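You operate a simulated robot arm through the tools that you are given. There is no shell and no other tool.

The job below is to be done with a simulated robot arm. You get a single attempt, and the scene is never put back.

Task
Isolate the magnet roll, wipe off its iron dust, then start it.
Fine: use the wiper block and put it back. Set down upright: wiper block. What is to be rubbed or washed off counts as gone when no trace of it is left.

The check looks at the end state, three seconds after you hand in, the way a careful person would. Anything else that was tipped, shoved, dropped, spilled or broken makes it a failure.

Robot
A 6-joint arm with a three-finger gripper, fixed in place. Base frame: the origin is on the floor under the middle of its stand, x ahead of it, y to its left, z up. Readings come in mm, rad, newtons and seconds.
It reaches about 1213 mm from its shoulder. Its first joint turns from -2.897 to 2.897 rad. Payload 4.89 kg.
The TCP is the grasp point between the finger pads, 30 mm short of the fingertips. In the tool frame z runs along the fingers and y along their closing line. The gripper opens to 164 mm; its body begins 125 mm behind the TCP.
Orientation is that of the tool frame in the base frame, as a unit quaternion [w, x, y, z]. With the fingers straight down and closing along the base's y, the tool's x points along the base's -x, its y along +y and its z along -z.

Tools
- The arm moves only by the tool step_arm. Its argument "targets" is a list of rows, each an object of numbers (a shift or turn left out is 0, a gripper value left out holds the last): "gripper": the closure, from 0 (fully open) to 1 (shut); "tx", "ty", "tz": the shift along the base's x, y, z in mm; "ax", "ay", "az": the turn, a rotation vector about the base's x, y, z in rad. In form: [{"gripper": .., "tx": .., "ty": .., "tz": .., "ax": .., "ay": .., "az": ..}, ...]. A call has 1 to 20 rows; each row shifts and turns the commanded pose from where the row before left it. Each row takes 0.2 s and may step no farther than 50 mm and 0.15 rad from the row before; otherwise, or with a gripper value out of range, the whole call is refused. A pose out of reach is approached as far as the arm can. The call stops where the force on the tool passes 40 N (or 10 N more than at its start, if that is more) or the arm is blocked; 0.2 s more then pass. The fingers move at their own pace (about 108 mm/s each) and stop on an object; they squeeze with about 23 N. The grip force told is the motor's: it shows also when the fingers shut on nothing. Time passes only in rows, and 0.2 s behind the last, so rows that do not move let the fingers close. It gives the time, the measured TCP pose, the force on the tool (base axes), the opening and the grip force at its end, in the units of the frame above (readings bear some noise), with the torque about the TCP (base axes, N m) and any sound that the robot's microphone picked up.
- Cameras (640 x 400 px; columns grow to the right, rows downward): "scene" is fixed at [221.3, -650.5, 1848.7]; the picture's right is [0.93, -0.36, 0.00], its down [-0.18, -0.48, -0.86] and it looks along [0.31, 0.80, -0.51] (base axes); focal length 353 px, centre (320, 200). "wrist" rides on the gripper at [76, -2, -152] in the tool frame; the picture's right is [0.02, 1.00, 0.00], its down [-0.88, 0.02, -0.47] and it looks along [-0.47, 0.01, 0.88] (tool axes); focal length 247 px, centre (320, 200). There is no depth. A picture from a camera that has moved, and an enlarged one, comes with that camera's place and axes in the base frame and with its lens.
- snapshot(camera): a new picture of that camera. The clock stands still meanwhile.
- move_column(by): moves the trunk up (or, below 0, down) by that many mm; the arm rides with it, the base frame stays. It gives what a move gives, with no picture.
- enlarge(camera, box): a new picture of the part [left, top, right, bottom] of that camera's present view, enlarged. The clock stands still meanwhile.
- finish_job(): hands the job in; it is judged then, once.

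Places have to be worked out from the pictures, the camera data and where the tool is seen. Open the gripper and draw the arm clear of the work before you hand the job in, unless the task says otherwise.

The tools are called after "Call:" by a JSON object that holds its "name" and its "arguments". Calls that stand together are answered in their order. step_arm: Moves the arm, as the interface text tells. Its arguments: {"type":"object","properties":{"targets":{"type":"array"}},"required":["targets"]} The other tools are called the same way: move_column (by) moves the trunk up or down; snapshot (camera) takes a picture; enlarge (camera, box) takes an enlarged picture of a part of a camera's view; finish_job () hands the job in.

At the start:

```text
t: 0.0
tcp_pos: [503.4, 383.9, 1638.2]
ee_rot: [0.0, 0.0, 1.0, 0.0]
ft_force: [-0.7, -0.1, -0.4]
wrist_torque: [0.0, -0.02, -0.02]
gripper_width: 164.0
finger_force: 0.0
trunk travel left (down, up): [-325.0, 65.0]
```

scene: 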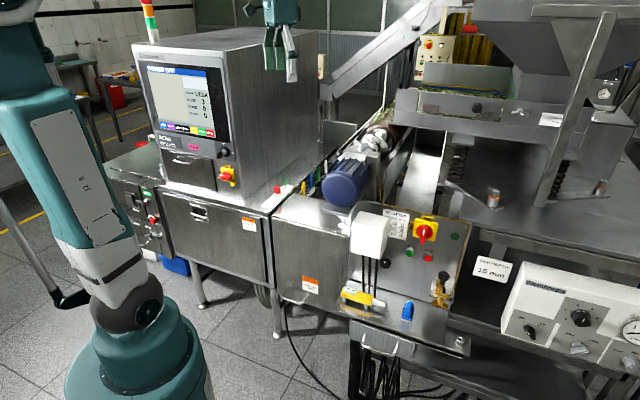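
wrist: 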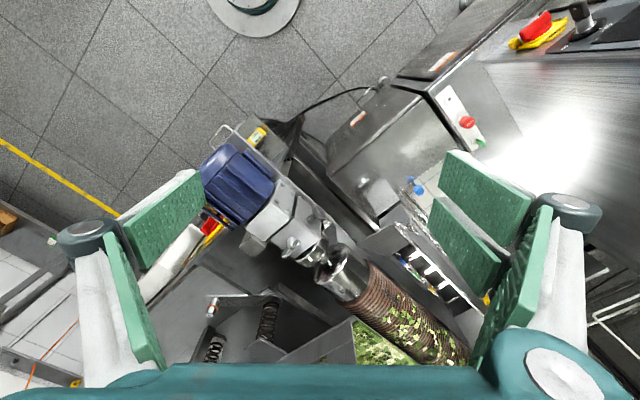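

I'll start by looking at the scene in more detail: the panel with the isolator, the roll, and any wiper block.

Call:
{"name": "enlarge", "arguments": {"camera": "scene", "box": [330, 190, 490, 350]}}

Call:
{"name": "enlarge", "arguments": {"camera": "scene", "box": [300, 80, 460, 220]}}

Call:
{"name": "enlarge", "arguments": {"camera": "wrist", "box": [180, 120, 500, 370]}}

Call:
{"name": "enlarge", "arguments": {"camera": "scene", "box": [460, 180, 640, 400]}}

Call:
{"name": "enlarge", "arguments": {"camera": "scene", "box": [100, 40, 330, 300]}}

```text
2.50 times, centred on (410, 270) of scene
camera zoom: at [221.3, -650.5, 1848.7], right [0.93, -0.36, 0.0], down [-0.18, -0.48, -0.86], along [0.31, 0.8, -0.51], focal length 882 px, centre (95, 25)
```

zoom: 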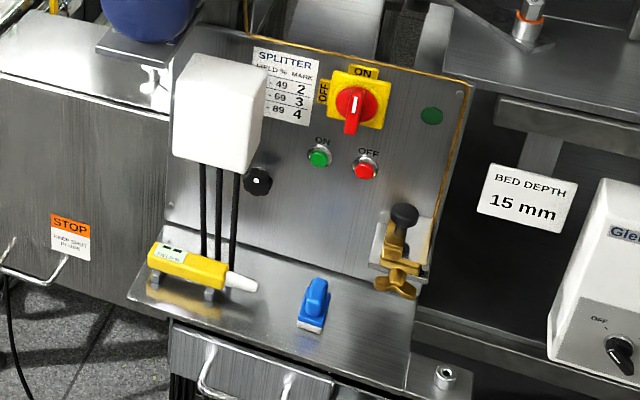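

```text
2.86 times, centred on (380, 150) of scene
camera zoom: at [221.3, -650.5, 1848.7], right [0.93, -0.36, 0.0], down [-0.18, -0.48, -0.86], along [0.31, 0.8, -0.51], focal length 1008 px, centre (149, 343)
```

zoom: 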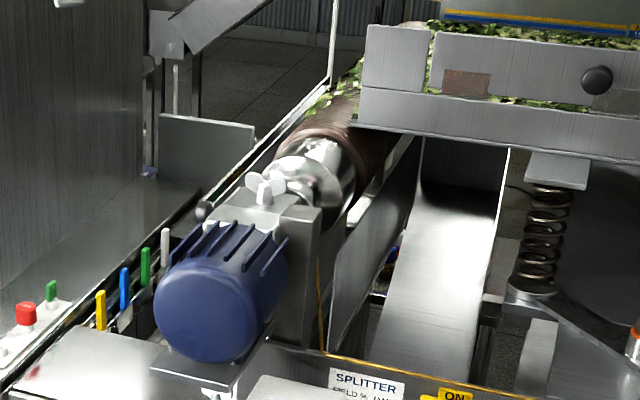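

```text
1.60 times, centred on (340, 245) of wrist
camera zoom: at [428.8, 383.0, 1791.4], right [-0.02, 1.0, 0.0], down [0.88, 0.02, 0.47], along [0.47, 0.01, -0.88], focal length 395 px, centre (288, 128)
```

zoom: 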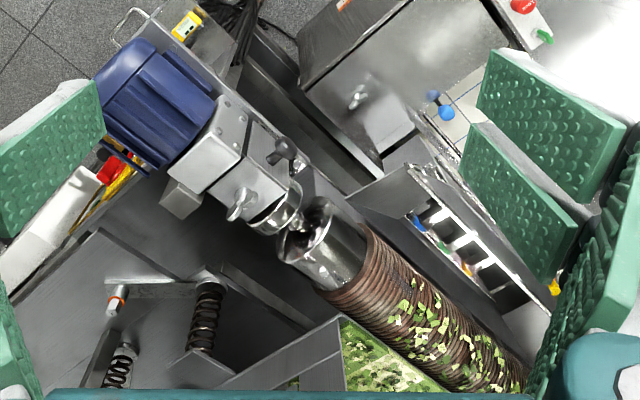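

```text
1.82 times, centred on (550, 290) of scene
camera zoom: at [221.3, -650.5, 1848.7], right [0.93, -0.36, 0.0], down [-0.18, -0.48, -0.86], along [0.31, 0.8, -0.51], focal length 642 px, centre (-98, 36)
```

zoom: 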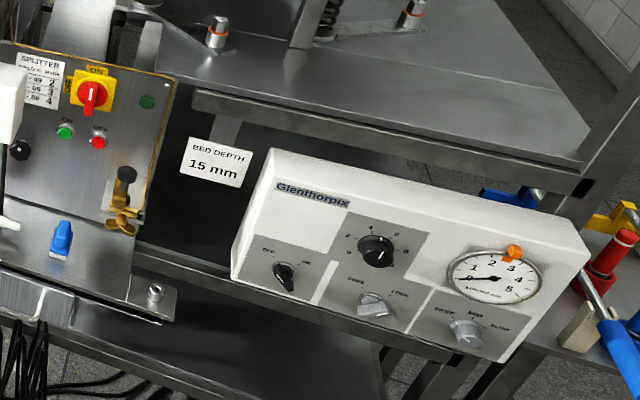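

```text
1.54 times, centred on (215, 170) of scene
camera zoom: at [221.3, -650.5, 1848.7], right [0.93, -0.36, 0.0], down [-0.18, -0.48, -0.86], along [0.31, 0.8, -0.51], focal length 543 px, centre (482, 246)
```

zoom: 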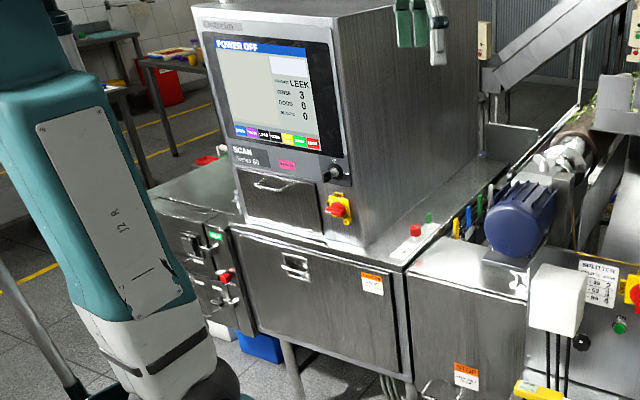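

The panel has a rotary isolator (vertical, toward ON), green ON and red OFF buttons. A blue block, probably the wiper, sits on the shelf under it. By rough triangulation the isolator is near (856, 69, 1190) and the near end of the roll near (893, 457, 1345). I'll move the wrist camera to the -y side and yaw it toward the machine for better views.

Call:
{"name": "step_arm", "arguments": {"targets": [{"ty": -36, "az": 0.098, "tz": 0}, {"ty": -36, "az": 0.098}, {"ty": -36, "az": 0.098}, {"ty": -36, "az": 0.098}, {"ty": -36, "az": 0.098}, {"ty": -36, "az": 0.098}, {"ty": -36, "az": 0.098}, {"ty": -36, "az": 0.098}]}}

Call:
{"name": "snapshot", "arguments": {"camera": "wrist"}}

Call:
{"name": "snapshot", "arguments": {"camera": "scene"}}

```text
t: 1.8
tcp_pos: [502.9, 99.4, 1639.7]
ee_rot: [0.0, -0.382, 0.924, 0.0]
ft_force: [-0.4, -0.2, 0.7]
wrist_torque: [-0.07, 0.04, 0.02]
gripper_width: 163.7
finger_force: 0.1
trunk travel left (down, up): [-325.0, 65.0]
```

```text
taken
camera wrist: at [450.6, 44.3, 1792.6], right [-0.72, 0.69, 0.0], down [0.61, 0.64, 0.47], along [0.33, 0.34, -0.88], focal length 247 px, centre (320, 200)
```

wrist: 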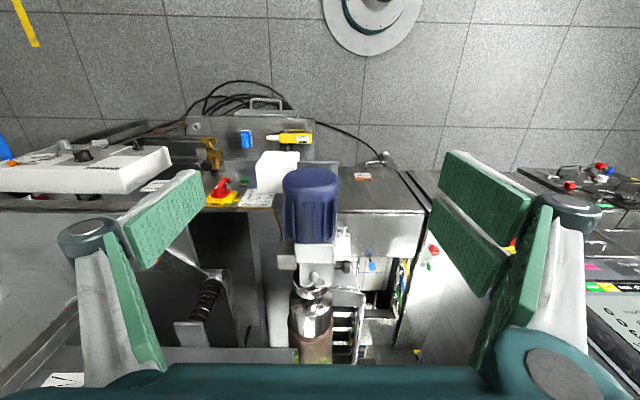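

```text
taken
```

scene: 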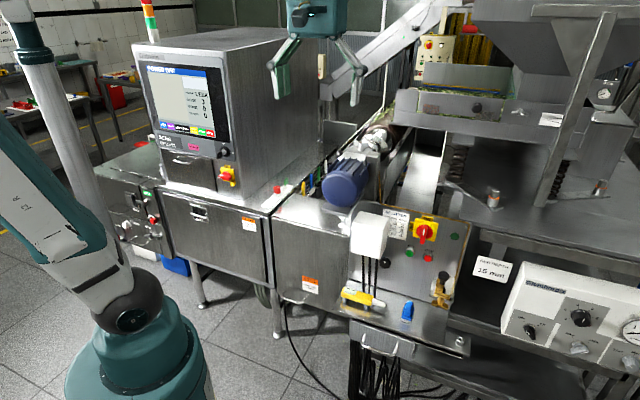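

The roll axis lies at about 45° in the base frame, and the blue block is near (799, 20, 911). I'll go lower and tilt toward the panel to see it face-on while staying well away from it.

Call:
{"name": "step_arm", "arguments": {"targets": [{"tx": 12.8, "ty": -19.5, "tz": -30.7, "ax": 0.03, "ay": -0.029}, {"tx": 12.8, "ty": -19.5, "tz": -30.7, "ax": 0.03, "ay": -0.029}, {"tx": 12.8, "ty": -19.5, "tz": -30.7, "ax": 0.03, "ay": -0.029}, {"tx": 12.8, "ty": -19.5, "tz": -30.7, "ax": 0.03, "ay": -0.029}, {"tx": 12.8, "ty": -19.5, "tz": -30.7, "ax": 0.03, "ay": -0.029}, {"tx": 12.8, "ty": -19.5, "tz": -30.7, "ax": 0.03, "ay": -0.029}, {"tx": 12.8, "ty": -19.5, "tz": -30.7, "ax": 0.03, "ay": -0.029}, {"tx": 12.8, "ty": -19.5, "tz": -30.7, "ax": 0.03, "ay": -0.029}, {"tx": 12.8, "ty": -19.5, "tz": -30.7, "ax": 0.03, "ay": -0.029}, {"tx": 12.8, "ty": -19.5, "tz": -30.7, "ax": 0.03, "ay": -0.029}, {"tx": 12.8, "ty": -19.5, "tz": -30.7, "ax": 0.03, "ay": -0.029}, {"tx": 12.8, "ty": -19.5, "tz": -30.7, "ax": 0.03, "ay": -0.029}]}}

Call:
{"name": "snapshot", "arguments": {"camera": "wrist"}}

Call:
{"name": "snapshot", "arguments": {"camera": "scene"}}

```text
t: 4.4
tcp_pos: [657.8, -136.4, 1270.4]
ee_rot: [0.227, -0.369, 0.896, 0.099]
ft_force: [-0.4, 0.1, 0.0]
wrist_torque: [-0.06, -0.08, -0.07]
gripper_width: 164.1
finger_force: 0.0
trunk travel left (down, up): [-325.0, 65.0]
```

```text
taken
camera wrist: at [562.1, -236.6, 1368.2], right [-0.72, 0.69, 0.0], down [0.38, 0.39, 0.84], along [0.58, 0.6, -0.55], focal length 247 px, centre (320, 200)
```

wrist: 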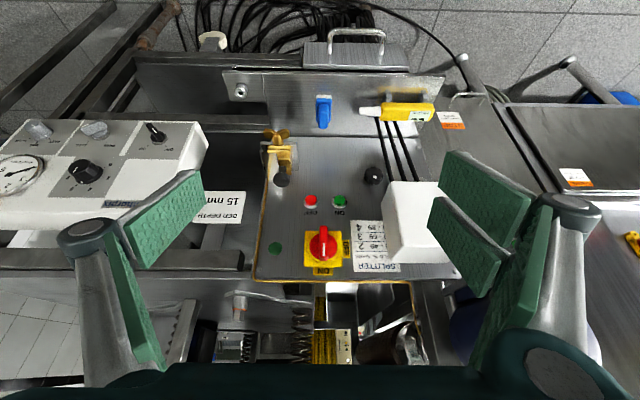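

```text
taken
```

scene: 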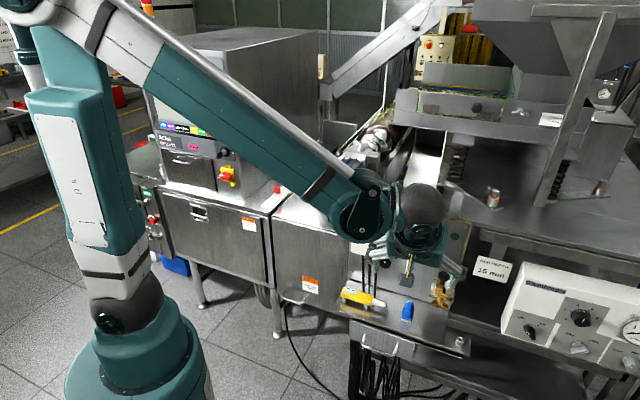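

I now have a clear (upside-down) view of the panel. I'll enlarge the controls and the shelf.

Call:
{"name": "enlarge", "arguments": {"camera": "wrist", "box": [250, 180, 410, 290]}}

Call:
{"name": "enlarge", "arguments": {"camera": "wrist", "box": [220, 60, 460, 210]}}

Call:
{"name": "enlarge", "arguments": {"camera": "scene", "box": [340, 100, 440, 170]}}

```text
3.64 times, centred on (330, 235) of wrist
camera zoom: at [562.1, -236.6, 1368.2], right [-0.72, 0.69, 0.0], down [0.38, 0.39, 0.84], along [0.58, 0.6, -0.55], focal length 898 px, centre (284, 73)
```

zoom: 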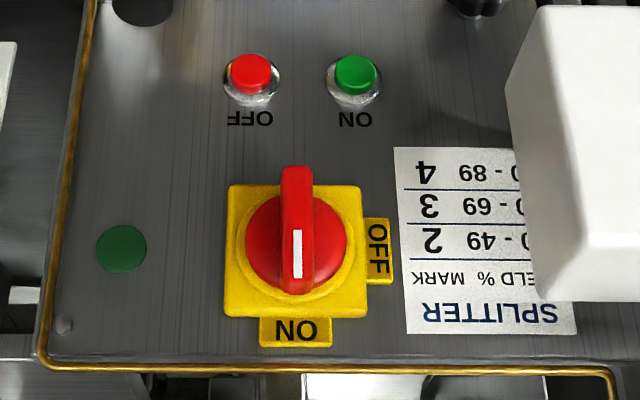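

```text
2.67 times, centred on (340, 135) of wrist
camera zoom: at [562.1, -236.6, 1368.2], right [-0.72, 0.69, 0.0], down [0.38, 0.39, 0.84], along [0.58, 0.6, -0.55], focal length 659 px, centre (267, 373)
```

zoom: 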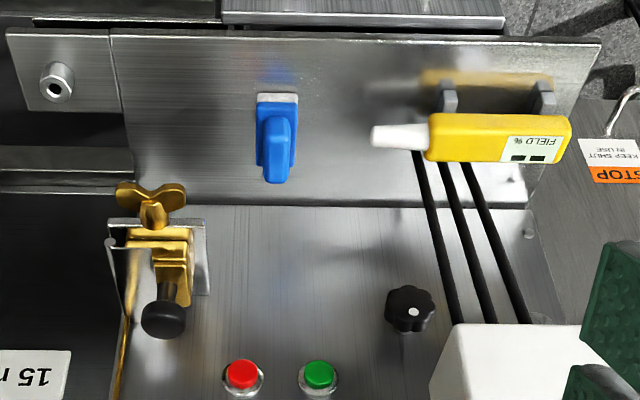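

```text
5.71 times, centred on (390, 135) of scene
camera zoom: at [221.3, -650.5, 1848.7], right [0.93, -0.36, 0.0], down [-0.18, -0.48, -0.86], along [0.31, 0.8, -0.51], focal length 2017 px, centre (-80, 571)
```

zoom: 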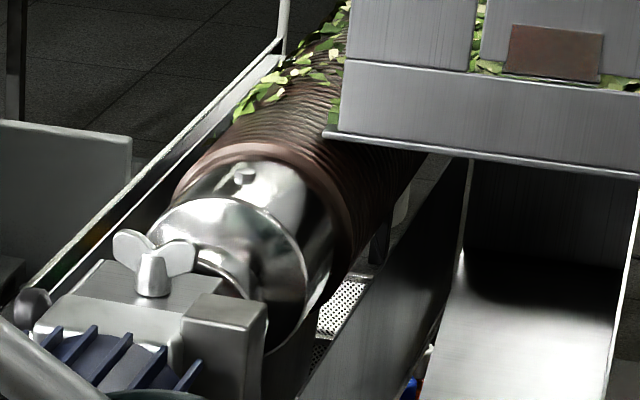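

The isolator's white mark is at ON, and OFF is 90° counter-clockwise on the panel's left. Next I'll rise and move over above the roll to find the iron dust and see whether the roll is turning.

Call:
{"name": "step_arm", "arguments": {"targets": [{"tz": 41}, {"tz": 41}, {"tz": 41}, {"tz": 41}, {"tz": 41}, {"tz": 41}, {"tz": 41}, {"tz": 41}, {"tz": 41}, {"ty": 42, "tx": -2}, {"ty": 42, "tx": -2}, {"ty": 42, "tx": -2}, {"ty": 42, "tx": -2}, {"ty": 42, "tx": -2}, {"ty": 42, "tx": -2}, {"ty": 42, "tx": -2}, {"ty": 42, "tx": -2}, {"ty": 42, "tx": -2}, {"ty": 42, "tx": -2}]}}

Call:
{"name": "snapshot", "arguments": {"camera": "wrist"}}

Call:
{"name": "enlarge", "arguments": {"camera": "wrist", "box": [200, 120, 440, 370]}}

Call:
{"name": "enlarge", "arguments": {"camera": "scene", "box": [340, 100, 440, 170]}}

```text
t: 8.4
tcp_pos: [640.9, 284.1, 1638.4]
ee_rot: [0.227, -0.369, 0.896, 0.098]
ft_force: [-0.1, -0.6, -0.3]
wrist_torque: [0.03, -0.06, -0.01]
gripper_width: 164.3
finger_force: 0.2
trunk travel left (down, up): [-325.0, 65.0]
```

```text
taken
camera wrist: at [543.9, 182.9, 1736.1], right [-0.72, 0.69, 0.0], down [0.38, 0.39, 0.84], along [0.58, 0.6, -0.55], focal length 247 px, centre (320, 200)
```

wrist: 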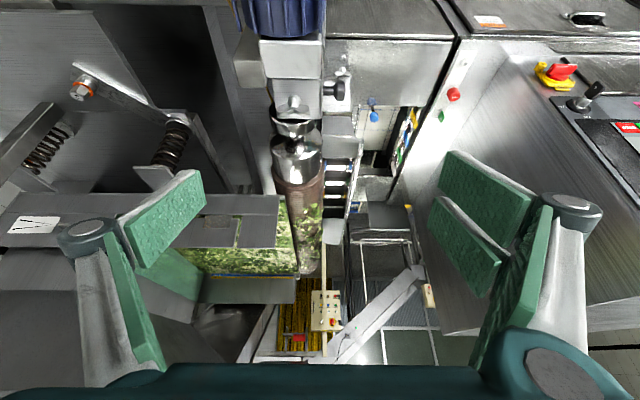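

```text
1.60 times, centred on (320, 245) of wrist
camera zoom: at [543.9, 182.9, 1736.1], right [-0.72, 0.69, 0.0], down [0.38, 0.39, 0.84], along [0.58, 0.6, -0.55], focal length 395 px, centre (320, 128)
```

zoom: 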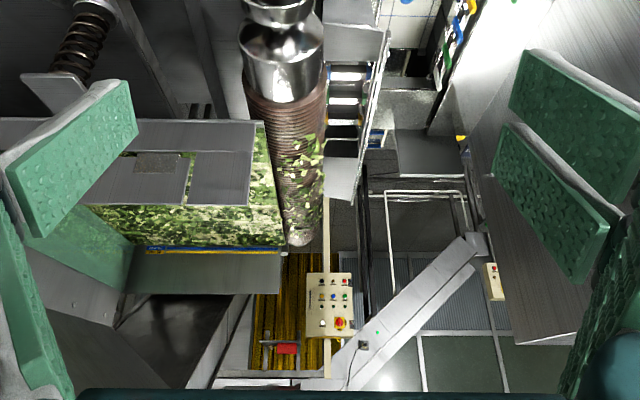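

```text
5.71 times, centred on (390, 135) of scene
camera zoom: at [221.3, -650.5, 1848.7], right [0.93, -0.36, 0.0], down [-0.18, -0.48, -0.86], along [0.31, 0.8, -0.51], focal length 2017 px, centre (-80, 571)
```

zoom: 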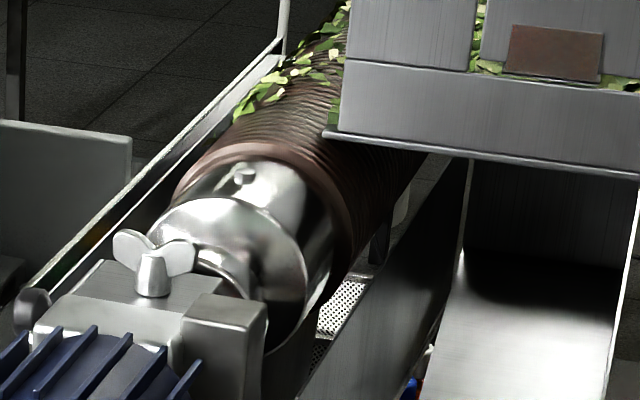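

The bolt on the roll end hasn't moved, so the roll doesn't look like it's turning. I'll zoom in further on the roll shell.

Call:
{"name": "enlarge", "arguments": {"camera": "wrist", "box": [250, 110, 350, 200]}}

Call:
{"name": "enlarge", "arguments": {"camera": "wrist", "box": [250, 180, 350, 280]}}

Call:
{"name": "enlarge", "arguments": {"camera": "wrist", "box": [230, 0, 350, 120]}}

Call:
{"name": "snapshot", "arguments": {"camera": "scene"}}

```text
4.44 times, centred on (300, 155) of wrist
camera zoom: at [543.9, 182.9, 1736.1], right [-0.72, 0.69, 0.0], down [0.38, 0.39, 0.84], along [0.58, 0.6, -0.55], focal length 1098 px, centre (409, 400)
```

zoom: 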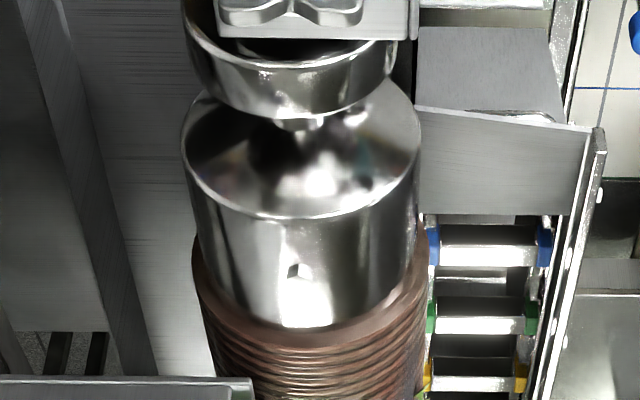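

```text
4.00 times, centred on (300, 230) of wrist
camera zoom: at [543.9, 182.9, 1736.1], right [-0.72, 0.69, 0.0], down [0.38, 0.39, 0.84], along [0.58, 0.6, -0.55], focal length 988 px, centre (400, 80)
```

zoom: 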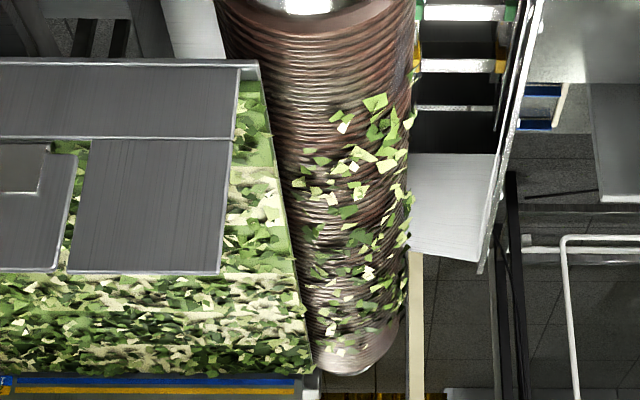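

```text
3.33 times, centred on (290, 60) of wrist
camera zoom: at [543.9, 182.9, 1736.1], right [-0.72, 0.69, 0.0], down [0.38, 0.39, 0.84], along [0.58, 0.6, -0.55], focal length 823 px, centre (420, 667)
```

zoom: 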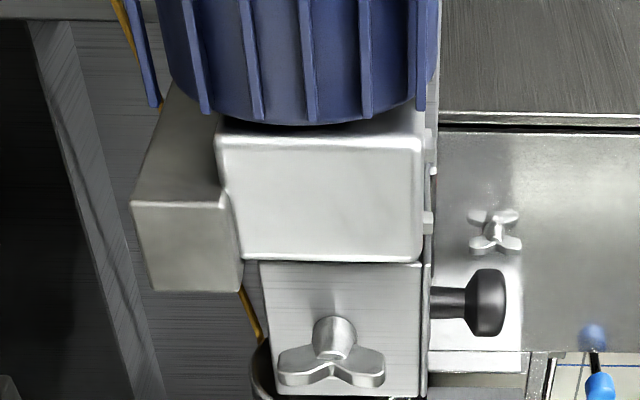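

```text
taken
```

scene: 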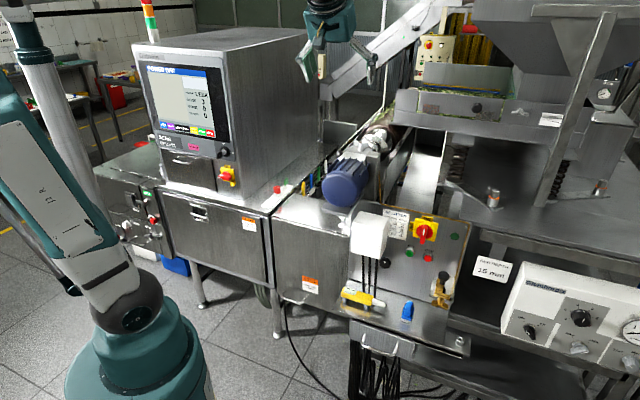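

The shell between the chrome end cap and the leek bits is brown and ridged, so that brown layer could be the iron dust. The top of the roll is near z≈1403 and the end-cap bolt near (861, 433, 1401). I'll bring the camera closer.

Call:
{"name": "step_arm", "arguments": {"targets": [{"tx": 20, "ty": 20, "tz": -20}, {"tx": 20, "ty": 20, "tz": -20}, {"tx": 20, "ty": 20, "tz": -20}, {"tx": 10, "ty": 10, "tz": -20}]}}

Call:
{"name": "snapshot", "arguments": {"camera": "wrist"}}

Call:
{"name": "enlarge", "arguments": {"camera": "wrist", "box": [240, 100, 360, 200]}}

Call:
{"name": "enlarge", "arguments": {"camera": "wrist", "box": [240, 150, 360, 270]}}

```text
t: 9.4
tcp_pos: [705.5, 351.9, 1559.0]
ee_rot: [0.227, -0.369, 0.896, 0.098]
ft_force: [-0.7, -1.5, -0.2]
wrist_torque: [-0.03, -0.04, -0.01]
gripper_width: 163.8
finger_force: 0.0
trunk travel left (down, up): [-325.0, 65.0]
```

```text
taken
camera wrist: at [609.0, 251.2, 1657.3], right [-0.72, 0.69, 0.0], down [0.38, 0.39, 0.84], along [0.58, 0.6, -0.55], focal length 247 px, centre (320, 200)
```

wrist: 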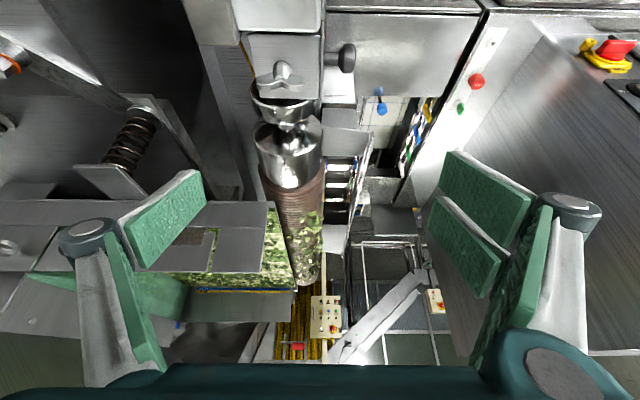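

```text
4.00 times, centred on (300, 150) of wrist
camera zoom: at [609.0, 251.2, 1657.3], right [-0.72, 0.69, 0.0], down [0.38, 0.39, 0.84], along [0.58, 0.6, -0.55], focal length 988 px, centre (400, 400)
```

zoom: 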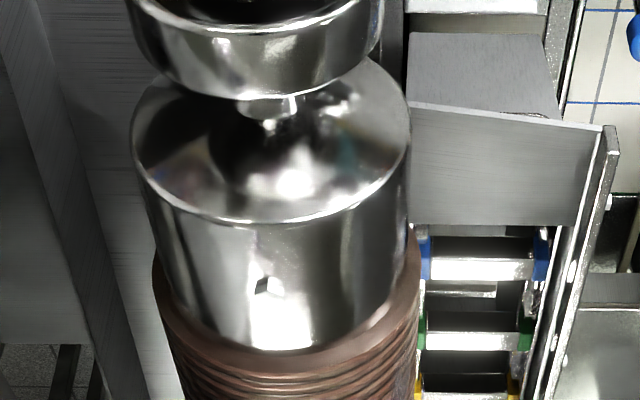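

```text
3.33 times, centred on (300, 210) of wrist
camera zoom: at [609.0, 251.2, 1657.3], right [-0.72, 0.69, 0.0], down [0.38, 0.39, 0.84], along [0.58, 0.6, -0.55], focal length 823 px, centre (387, 167)
```

zoom: 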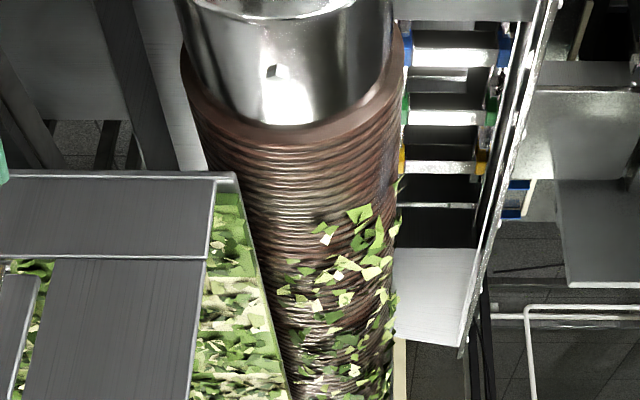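

Enlarged crops look freshly rendered, so I can zoom much harder. I'll go over the shell and chrome in detail.

Call:
{"name": "enlarge", "arguments": {"camera": "wrist", "box": [256, 168, 328, 213]}}

Call:
{"name": "enlarge", "arguments": {"camera": "wrist", "box": [250, 115, 330, 165]}}

Call:
{"name": "enlarge", "arguments": {"camera": "wrist", "box": [270, 210, 342, 290]}}

Call:
{"name": "enlarge", "arguments": {"camera": "scene", "box": [360, 120, 410, 155]}}

```text
8.89 times, centred on (292, 190) of wrist
camera zoom: at [609.0, 251.2, 1657.3], right [-0.72, 0.69, 0.0], down [0.38, 0.39, 0.84], along [0.58, 0.6, -0.55], focal length 2195 px, centre (569, 284)
```

zoom: 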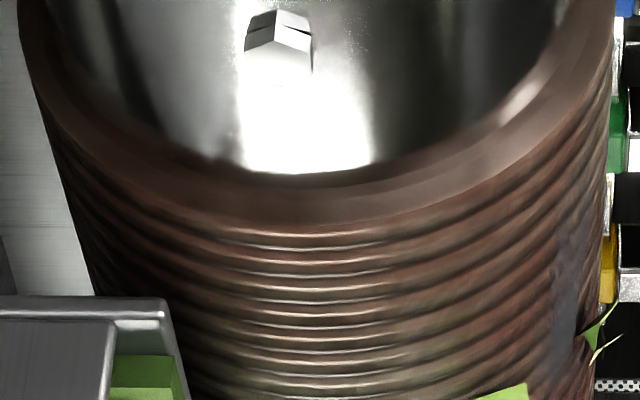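

```text
8.00 times, centred on (290, 140) of wrist
camera zoom: at [609.0, 251.2, 1657.3], right [-0.72, 0.69, 0.0], down [0.38, 0.39, 0.84], along [0.58, 0.6, -0.55], focal length 1976 px, centre (560, 680)
```

zoom: 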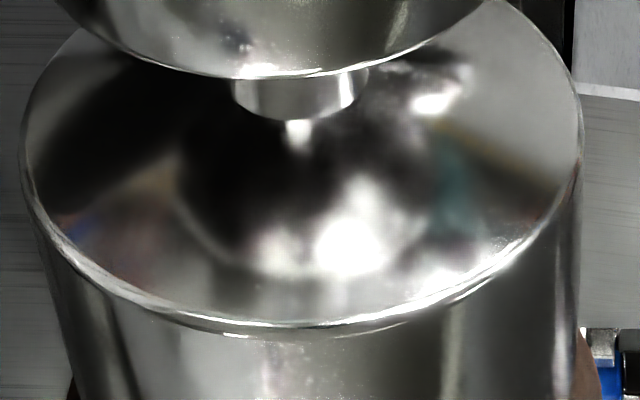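

```text
5.00 times, centred on (306, 250) of wrist
camera zoom: at [609.0, 251.2, 1657.3], right [-0.72, 0.69, 0.0], down [0.38, 0.39, 0.84], along [0.58, 0.6, -0.55], focal length 1235 px, centre (390, -50)
```

zoom: 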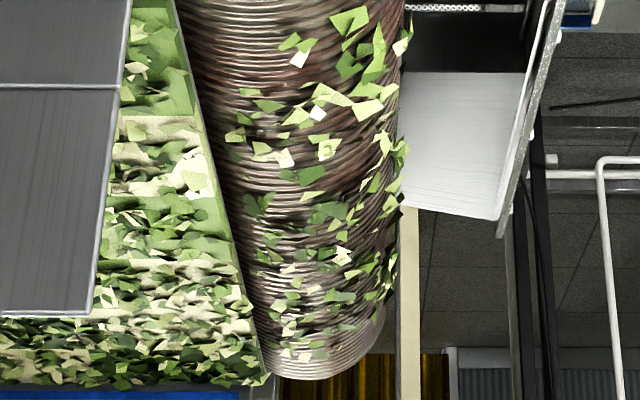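

```text
11.43 times, centred on (385, 138) of scene
camera zoom: at [221.3, -650.5, 1848.7], right [0.93, -0.36, 0.0], down [-0.18, -0.48, -0.86], along [0.31, 0.8, -0.51], focal length 4034 px, centre (-423, 914)
```

zoom: 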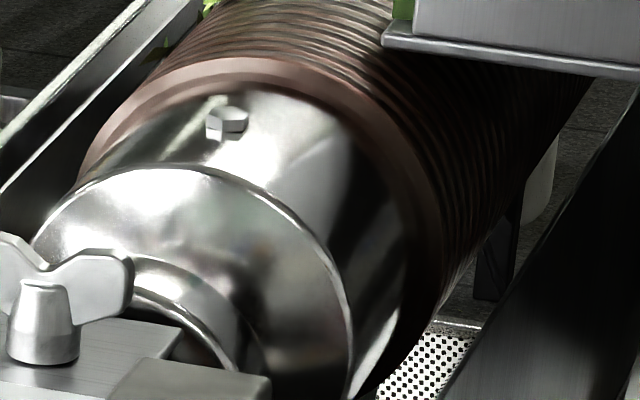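

In the extreme zoom there's a greyish patch on the roll's left (scanner-side) flank, just behind the end cap, and that's probably the iron dust. I'll swing the wrist to look at that flank from the left side, staying above everything.

Call:
{"name": "step_arm", "arguments": {"targets": [{"tx": 5.5, "ty": 13, "az": -0.13}, {"tx": 5.5, "ty": 13, "az": -0.13}, {"tx": 5.5, "ty": 13, "az": -0.13}, {"tx": 5.5, "ty": 13, "az": -0.13}, {"tx": 5.5, "ty": 13, "az": -0.13}, {"tx": 5.5, "ty": 13, "az": -0.13}, {"tx": 5.5, "ty": 13, "az": -0.13}, {"tx": 5.5, "ty": 13, "az": -0.13}, {"tx": 5.5, "ty": 13, "az": -0.13}, {"tx": 5.5, "ty": 13, "az": -0.13}, {"tx": 5.5, "ty": 13, "az": -0.13}, {"tx": 5.5, "ty": 13, "az": -0.13}]}}

Call:
{"name": "snapshot", "arguments": {"camera": "wrist"}}

Call:
{"name": "snapshot", "arguments": {"camera": "scene"}}

```text
t: 12.0
tcp_pos: [773.1, 507.4, 1559.0]
ee_rot: [0.231, 0.368, 0.896, -0.09]
ft_force: [-0.4, 1.0, 0.5]
wrist_torque: [0.08, -0.04, 0.01]
gripper_width: 163.9
finger_force: 0.1
trunk travel left (down, up): [-325.0, 65.0]
```

```text
taken
camera wrist: at [672.1, 604.2, 1657.3], right [0.69, 0.73, 0.0], down [0.4, -0.37, 0.84], along [0.61, -0.58, -0.55], focal length 247 px, centre (320, 200)
```

wrist: 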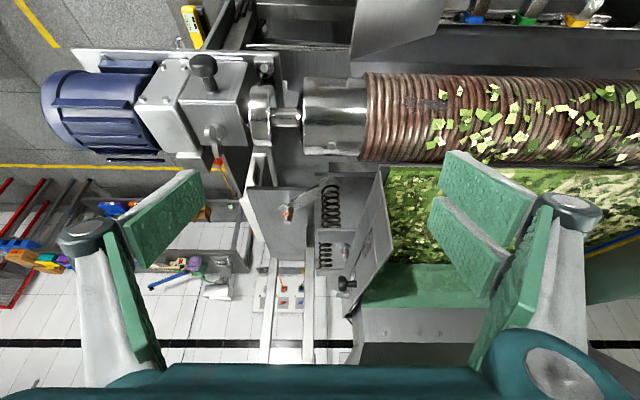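

```text
taken
```

scene: 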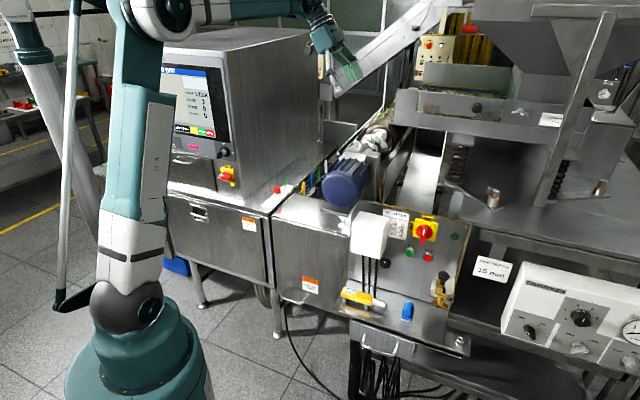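

The flank of the roll is now in view. I'll zoom in on the shell near the end cap.

Call:
{"name": "enlarge", "arguments": {"camera": "wrist", "box": [360, 65, 488, 145]}}

Call:
{"name": "enlarge", "arguments": {"camera": "wrist", "box": [380, 80, 460, 130]}}

Call:
{"name": "enlarge", "arguments": {"camera": "wrist", "box": [480, 60, 640, 170]}}

Call:
{"name": "enlarge", "arguments": {"camera": "wrist", "box": [130, 40, 380, 190]}}

```text
5.00 times, centred on (424, 105) of wrist
camera zoom: at [672.1, 604.2, 1657.3], right [0.69, 0.73, 0.0], down [0.4, -0.37, 0.84], along [0.61, -0.58, -0.55], focal length 1235 px, centre (-200, 675)
```

zoom: 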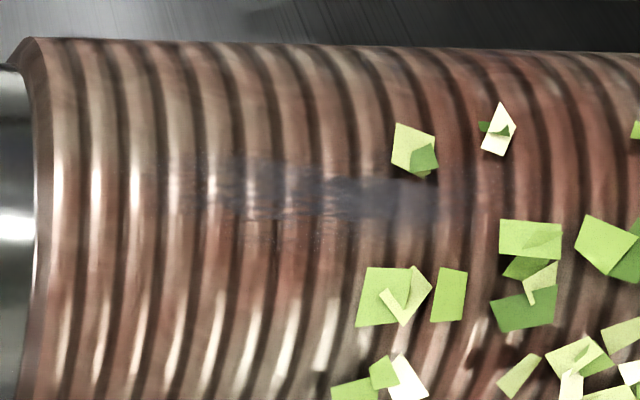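

```text
8.00 times, centred on (420, 105) of wrist
camera zoom: at [672.1, 604.2, 1657.3], right [0.69, 0.73, 0.0], down [0.4, -0.37, 0.84], along [0.61, -0.58, -0.55], focal length 1976 px, centre (-480, 960)
```

zoom: 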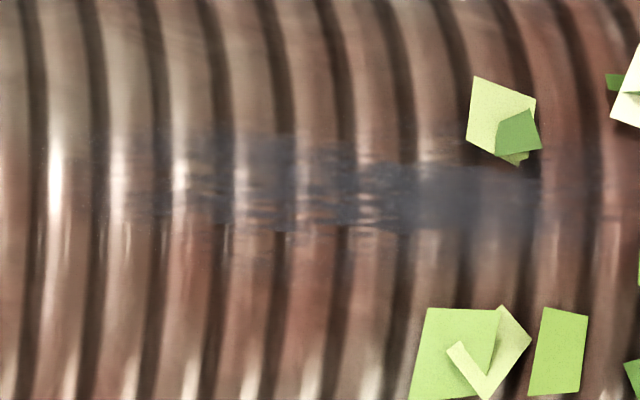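

```text
3.64 times, centred on (560, 115) of wrist
camera zoom: at [672.1, 604.2, 1657.3], right [0.69, 0.73, 0.0], down [0.4, -0.37, 0.84], along [0.61, -0.58, -0.55], focal length 898 px, centre (-553, 509)
```

zoom: 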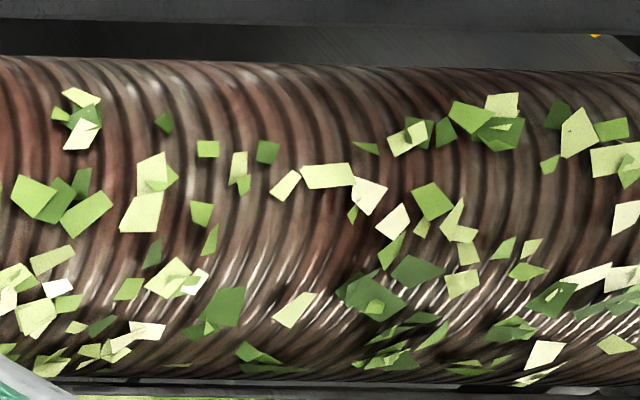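

```text
2.56 times, centred on (255, 115) of wrist
camera zoom: at [672.1, 604.2, 1657.3], right [0.69, 0.73, 0.0], down [0.4, -0.37, 0.84], along [0.61, -0.58, -0.55], focal length 632 px, centre (486, 418)
```

zoom: 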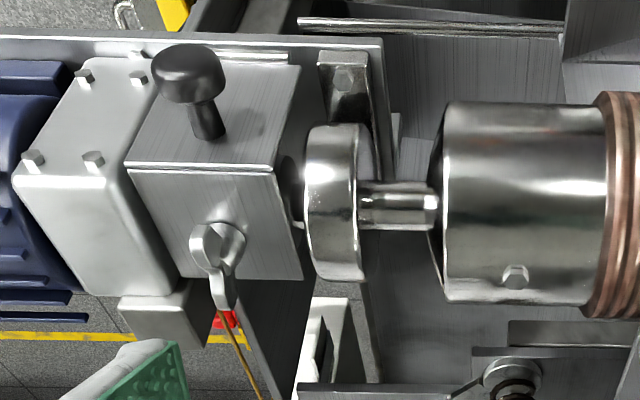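

The iron dust is a grey streak on the left flank of the shell. From the camera rays I put it about 30–125 mm behind the shell's start and 20–43° above horizontal. The roll axis works out at z≈1341 with a radius of about 64. Now I'll check the wiper block up close with the scene camera.

Call:
{"name": "enlarge", "arguments": {"camera": "scene", "box": [391, 295, 423, 327]}}

Call:
{"name": "enlarge", "arguments": {"camera": "scene", "box": [400, 210, 460, 270]}}

Call:
{"name": "enlarge", "arguments": {"camera": "wrist", "box": [395, 85, 435, 115]}}

```text
12.50 times, centred on (407, 311) of scene
camera zoom: at [221.3, -650.5, 1848.7], right [0.93, -0.36, 0.0], down [-0.18, -0.48, -0.86], along [0.31, 0.8, -0.51], focal length 4412 px, centre (-768, -1188)
```

zoom: 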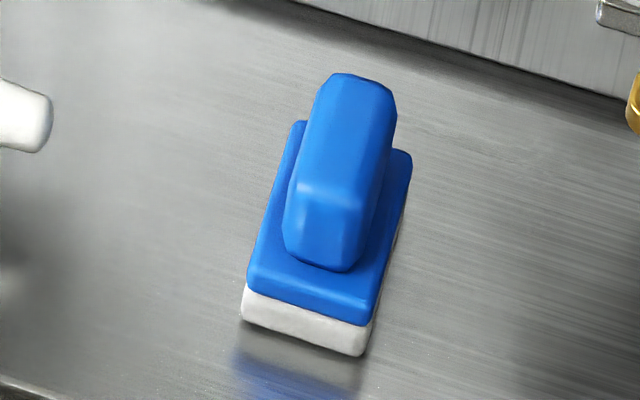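

```text
6.67 times, centred on (430, 240) of scene
camera zoom: at [221.3, -650.5, 1848.7], right [0.93, -0.36, 0.0], down [-0.18, -0.48, -0.86], along [0.31, 0.8, -0.51], focal length 2353 px, centre (-413, -67)
```

zoom: 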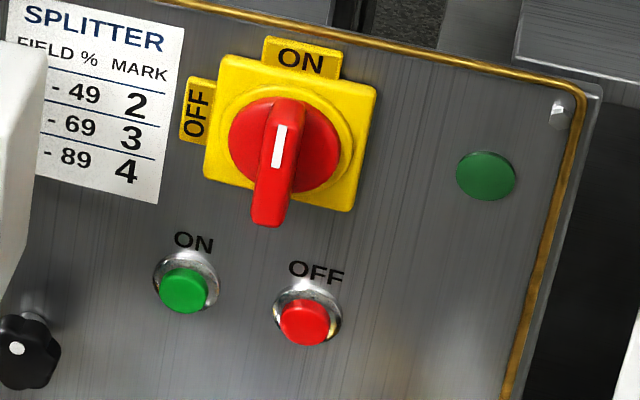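

```text
13.33 times, centred on (415, 100) of wrist
camera zoom: at [672.1, 604.2, 1657.3], right [0.69, 0.73, 0.0], down [0.4, -0.37, 0.84], along [0.61, -0.58, -0.55], focal length 3293 px, centre (-947, 1533)
```

zoom: 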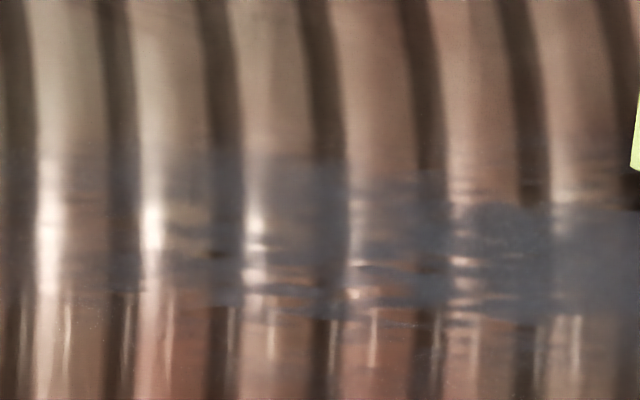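

The wiper stands on its white pad with its handle ridge pointing at the panel, so it can be gripped across the handle. I'll retrace my path to the front of the panel to measure the isolator and buttons from a second, lower view.

Call:
{"name": "step_arm", "arguments": {"targets": [{"tx": -5.5, "ty": -13, "az": 0.13}, {"tx": -5.5, "ty": -13, "az": 0.13}, {"tx": -5.5, "ty": -13, "az": 0.13}, {"tx": -5.5, "ty": -13, "az": 0.13}, {"tx": -5.5, "ty": -13, "az": 0.13}, {"tx": -5.5, "ty": -13, "az": 0.13}, {"tx": -5.5, "ty": -13, "az": 0.13}, {"tx": -5.5, "ty": -13, "az": 0.13}, {"tx": -5.5, "ty": -13, "az": 0.13}, {"tx": -5.5, "ty": -13, "az": 0.13}, {"tx": -5.5, "ty": -13, "az": 0.13}, {"tx": -5.5, "ty": -13, "az": 0.13}, {"tx": -20, "ty": -20, "tz": 20}, {"tx": -20, "ty": -20, "tz": 20}, {"tx": -20, "ty": -20, "tz": 20}, {"tx": -10, "ty": -40, "tz": 20}, {"ty": -45}, {"ty": -45}, {"ty": -45}, {"ty": -45}]}}

Call:
{"name": "step_arm", "arguments": {"targets": [{"ty": -42, "tx": 5}, {"ty": -42, "tx": 5}, {"ty": -42, "tx": 5}, {"ty": -42, "tx": 5}, {"tx": 5, "tz": -45}, {"tx": 5, "tz": -45}, {"tx": 5, "tz": -45}, {"tx": 5, "tz": -45}, {"tx": 5, "tz": -45}, {"tx": 5, "tz": -45}, {"tx": 5, "tz": -45}, {"tx": 5, "tz": -45, "ax": 0.071, "ay": -0.07}, {"tx": 5, "tz": -45, "ax": 0.071, "ay": -0.07}, {"tx": 5, "tz": -45, "ax": 0.071, "ay": -0.07}, {"ax": 0.071, "ay": -0.07}]}}

Call:
{"name": "snapshot", "arguments": {"camera": "wrist"}}

Call:
{"name": "snapshot", "arguments": {"camera": "scene"}}

```text
t: 16.2
tcp_pos: [636.7, 70.8, 1639.3]
ee_rot: [0.227, -0.369, 0.896, 0.099]
ft_force: [0.3, 0.2, 0.3]
wrist_torque: [-0.04, -0.08, -0.02]
gripper_width: 164.2
finger_force: 0.1
trunk travel left (down, up): [-325.0, 65.0]
```

```text
t: 19.4
tcp_pos: [709.0, -96.6, 1186.1]
ee_rot: [0.401, -0.343, 0.832, 0.172]
ft_force: [0.9, -0.6, -0.2]
wrist_torque: [0.07, 0.09, 0.13]
gripper_width: 164.1
finger_force: 0.1
trunk travel left (down, up): [-325.0, 65.0]
```

```text
taken
camera wrist: at [594.0, -216.5, 1221.7], right [-0.72, 0.69, -0.01], down [0.12, 0.13, 0.98], along [0.68, 0.71, -0.18], focal length 247 px, centre (320, 200)
```

wrist: 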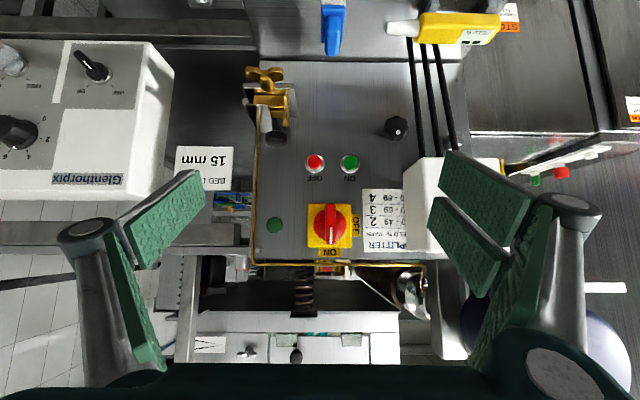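

```text
taken
```

scene: 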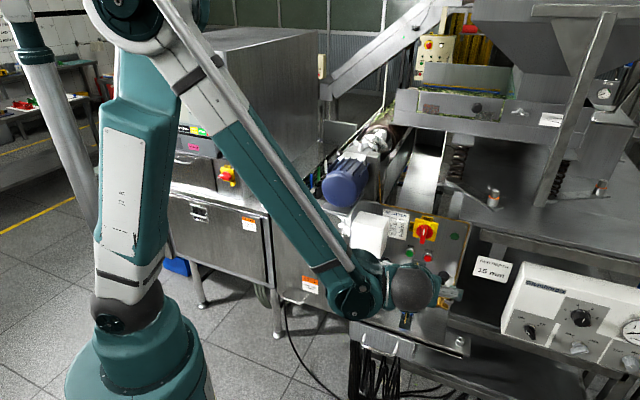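

I'll enlarge this second panel view to get accurate control positions.

Call:
{"name": "enlarge", "arguments": {"camera": "wrist", "box": [240, 140, 400, 280]}}

Call:
{"name": "enlarge", "arguments": {"camera": "wrist", "box": [296, 190, 366, 270]}}

Call:
{"name": "enlarge", "arguments": {"camera": "wrist", "box": [290, 0, 370, 60]}}

```text
2.86 times, centred on (320, 210) of wrist
camera zoom: at [594.0, -216.5, 1221.7], right [-0.72, 0.69, -0.01], down [0.12, 0.13, 0.98], along [0.68, 0.71, -0.18], focal length 706 px, centre (320, 171)
```

zoom: 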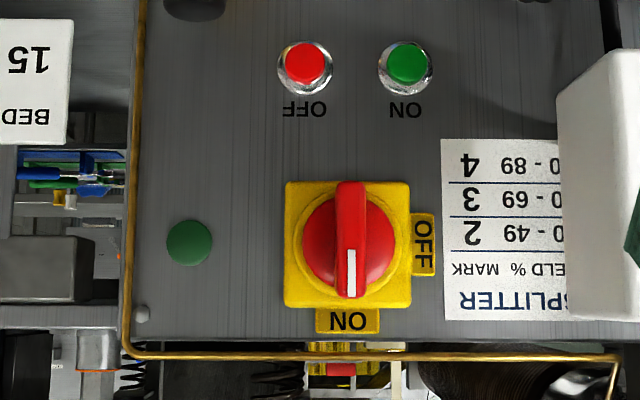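

```text
5.00 times, centred on (331, 230) of wrist
camera zoom: at [594.0, -216.5, 1221.7], right [-0.72, 0.69, -0.01], down [0.12, 0.13, 0.98], along [0.68, 0.71, -0.18], focal length 1235 px, centre (265, 50)
```

zoom: 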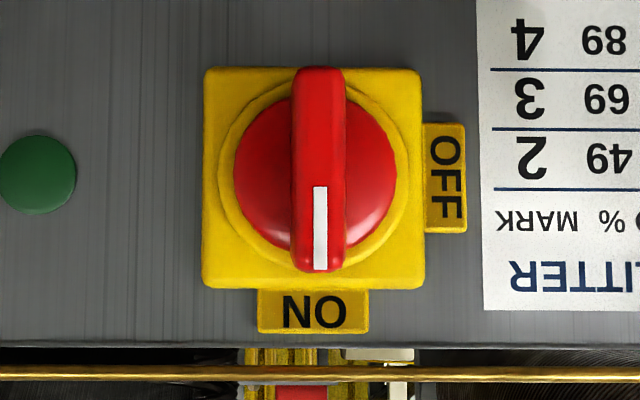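

```text
6.67 times, centred on (330, 30) of wrist
camera zoom: at [594.0, -216.5, 1221.7], right [-0.72, 0.69, -0.01], down [0.12, 0.13, 0.98], along [0.68, 0.71, -0.18], focal length 1646 px, centre (253, 1333)
```

zoom: 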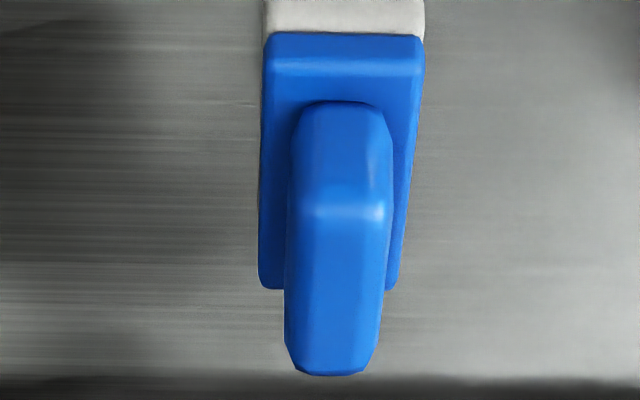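

The two wrist views agree to within a millimetre. The panel is vertical at U≈660 along u=(0.70, 0.714), and the isolator centre is at (857, 76, 1192). Its handle bar is about 59×15 mm and its front is at U≈619. I'll level the tool to point along u and move to a standoff in front of the handle with the fingers half closed.

Call:
{"name": "step_arm", "arguments": {"targets": [{"ax": 0.0592, "ay": -0.0589, "az": -0.0009, "gripper": 0.5}, {"ax": 0.0592, "ay": -0.0589, "az": -0.0009}, {"ax": 0.0592, "ay": -0.0589, "az": -0.0009}, {"ax": 0.0592, "ay": -0.0589, "az": -0.0009}, {"ax": 0.0592, "ay": -0.0589, "az": -0.0009}, {"ax": 0.0592, "ay": -0.0589, "az": -0.0009}, {"ax": 0.0592, "ay": -0.0589, "az": -0.0009}, {"ax": 0.0592, "ay": -0.0589, "az": -0.0009}, {"tx": 13, "ty": 16, "tz": 1}, {"tx": 13, "ty": 16, "tz": 1}, {"tx": 13, "ty": 16, "tz": 1}]}}

Call:
{"name": "snapshot", "arguments": {"camera": "wrist"}}

Call:
{"name": "snapshot", "arguments": {"camera": "scene"}}

```text
t: 21.8
tcp_pos: [763.0, -58.8, 1219.1]
ee_rot: [0.65, -0.27, 0.655, 0.275]
ft_force: [-0.6, 0.0, -0.8]
wrist_torque: [-0.02, 0.01, -0.03]
gripper_width: 81.8
finger_force: 0.1
out of reach, approached as far as the arm can: row 7, 8
trunk travel left (down, up): [-325.0, 65.0]
```

```text
taken
camera wrist: at [656.7, -167.3, 1145.1], right [-0.71, 0.7, -0.01], down [-0.34, -0.33, 0.88], along [0.62, 0.63, 0.47], focal length 247 px, centre (320, 200)
```

wrist: 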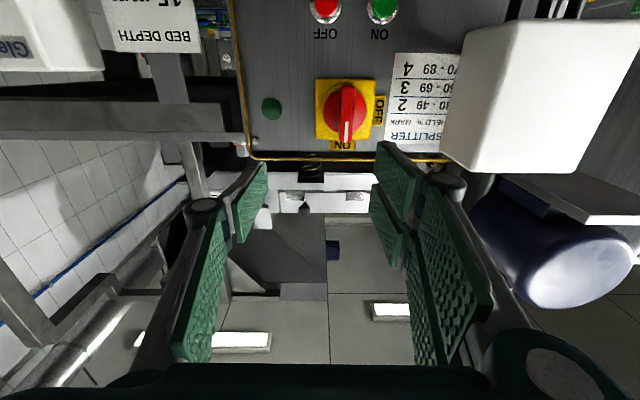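

```text
taken
```

scene: 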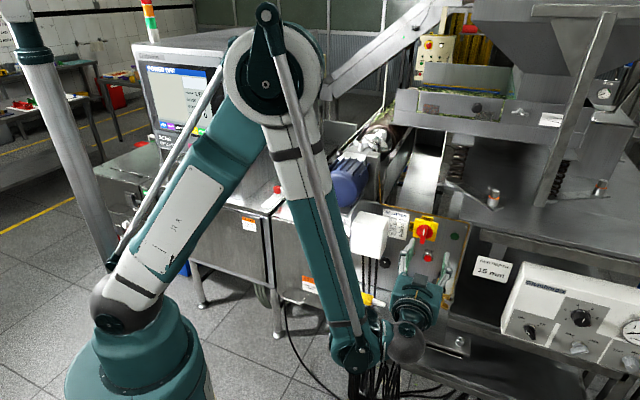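

Two rows were reported out of reach and the pose is offset from what I commanded, so I'll hold still for a moment to see where it settles.

Call:
{"name": "step_arm", "arguments": {"targets": [{"gripper": 0.5}, {"gripper": 0.5}, {"gripper": 0.5}]}}

```text
t: 22.6
tcp_pos: [762.1, -59.1, 1220.5]
ee_rot: [0.651, -0.269, 0.655, 0.274]
ft_force: [-0.6, 0.4, -0.7]
wrist_torque: [-0.02, 0.02, 0.02]
gripper_width: 81.8
finger_force: 0.0
trunk travel left (down, up): [-325.0, 65.0]
```

The pose settled level (tool z ≈ u) at U≈491, V≈-585, z≈1220. I'll shift to line up with the handle axis, still about 50 mm short of it.

Call:
{"name": "step_arm", "arguments": {"targets": [{"tx": -4.8, "ty": 4.7, "tz": -7}, {"tx": -4.8, "ty": 4.7, "tz": -7}, {"tx": -4.8, "ty": 4.7, "tz": -7}, {"tx": -4.8, "ty": 4.7, "tz": -7}, {"tx": 17, "ty": 17.4}, {"tx": 17, "ty": 17.4}]}}

Call:
{"name": "snapshot", "arguments": {"camera": "wrist"}}

```text
t: 24.0
tcp_pos: [794.6, -19.6, 1217.9]
ee_rot: [0.65, -0.269, 0.655, 0.275]
ft_force: [-0.7, -0.8, 0.1]
wrist_torque: [-0.01, 0.02, 0.02]
gripper_width: 81.9
finger_force: 0.1
out of reach, approached as far as the arm can: row 2, 3, 4
trunk travel left (down, up): [-325.0, 65.0]
```

```text
taken
camera wrist: at [688.9, -129.4, 1142.8], right [-0.71, 0.7, -0.01], down [-0.34, -0.33, 0.88], along [0.62, 0.63, 0.47], focal length 247 px, centre (320, 200)
```

wrist: 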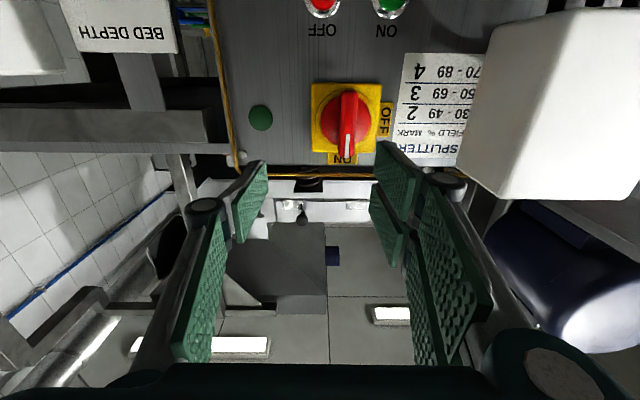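

Moving down here is past a wrist limit, so a lower shoulder should help. I'll raise the TCP 150 mm first, then lower the trunk 150 mm, so the gripper ends up at the same height with more margin.

Call:
{"name": "step_arm", "arguments": {"targets": [{"tx": -14, "ty": -14.3, "tz": 30}, {"tx": -14, "ty": -14.3, "tz": 30}, {"tz": 30}, {"tz": 30}, {"tz": 30}]}}

Call:
{"name": "move_column", "arguments": {"by": -150}}

Call:
{"name": "snapshot", "arguments": {"camera": "scene"}}

```text
t: 25.2
tcp_pos: [766.7, -45.8, 1365.5]
ee_rot: [0.649, -0.269, 0.656, 0.275]
ft_force: [1.4, 0.1, -0.7]
wrist_torque: [0.02, -0.05, 0.13]
gripper_width: 82.1
finger_force: 0.1
trunk travel left (down, up): [-325.0, 65.0]
```

```text
t: 26.9
tcp_pos: [766.4, -45.6, 1216.2]
ee_rot: [0.65, -0.27, 0.655, 0.275]
ft_force: [0.5, 0.4, 0.0]
wrist_torque: [0.04, 0.03, -0.01]
gripper_width: 81.7
finger_force: 0.1
trunk travel left (down, up): [-175.0, 215.0]
```

```text
taken
```

scene: 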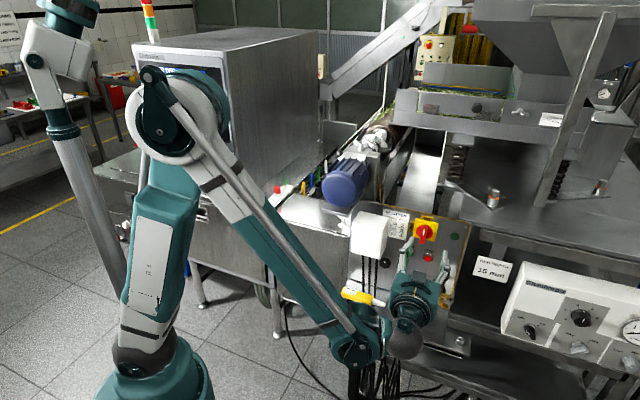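

The gripper is back at z≈1216 with the trunk 150 mm lower. I'll align to the handle axis (V≈-558.5, z≈1192) at U≈540 and look.

Call:
{"name": "step_arm", "arguments": {"targets": [{"tx": -7.4, "ty": 7.2, "tz": -12}, {"tx": -7.4, "ty": 7.2, "tz": -12}, {"tx": 12.6, "ty": 12.8}, {"tx": 12.6, "ty": 12.8}]}}

Call:
{"name": "snapshot", "arguments": {"camera": "wrist"}}

Call:
{"name": "enlarge", "arguments": {"camera": "wrist", "box": [220, 80, 480, 240]}}

```text
t: 27.9
tcp_pos: [778.0, -6.3, 1192.5]
ee_rot: [0.65, -0.269, 0.655, 0.275]
ft_force: [0.9, 1.0, 0.2]
wrist_torque: [0.0, 0.03, -0.02]
gripper_width: 82.2
finger_force: 0.0
trunk travel left (down, up): [-175.0, 215.0]
```

```text
taken
camera wrist: at [672.4, -114.6, 1118.1], right [-0.71, 0.7, -0.01], down [-0.34, -0.33, 0.88], along [0.62, 0.63, 0.47], focal length 247 px, centre (320, 200)
```

wrist: 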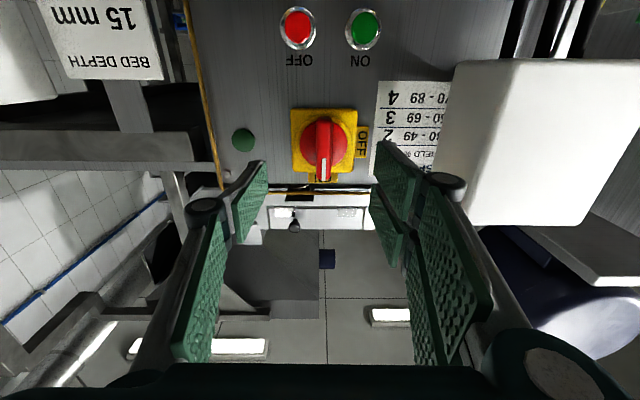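

```text
2.46 times, centred on (350, 160) of wrist
camera zoom: at [672.4, -114.6, 1118.1], right [-0.71, 0.7, -0.01], down [-0.34, -0.33, 0.88], along [0.62, 0.63, 0.47], focal length 608 px, centre (246, 298)
```

zoom: 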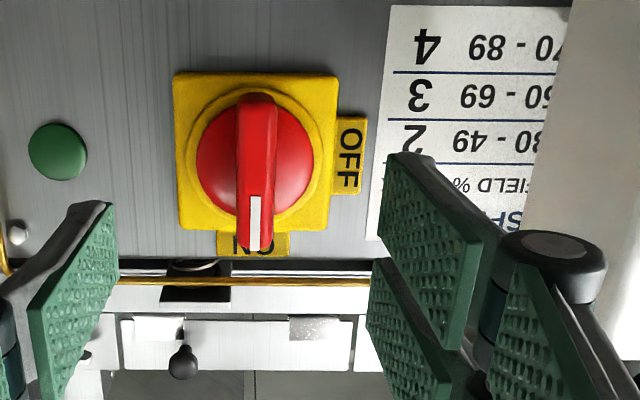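

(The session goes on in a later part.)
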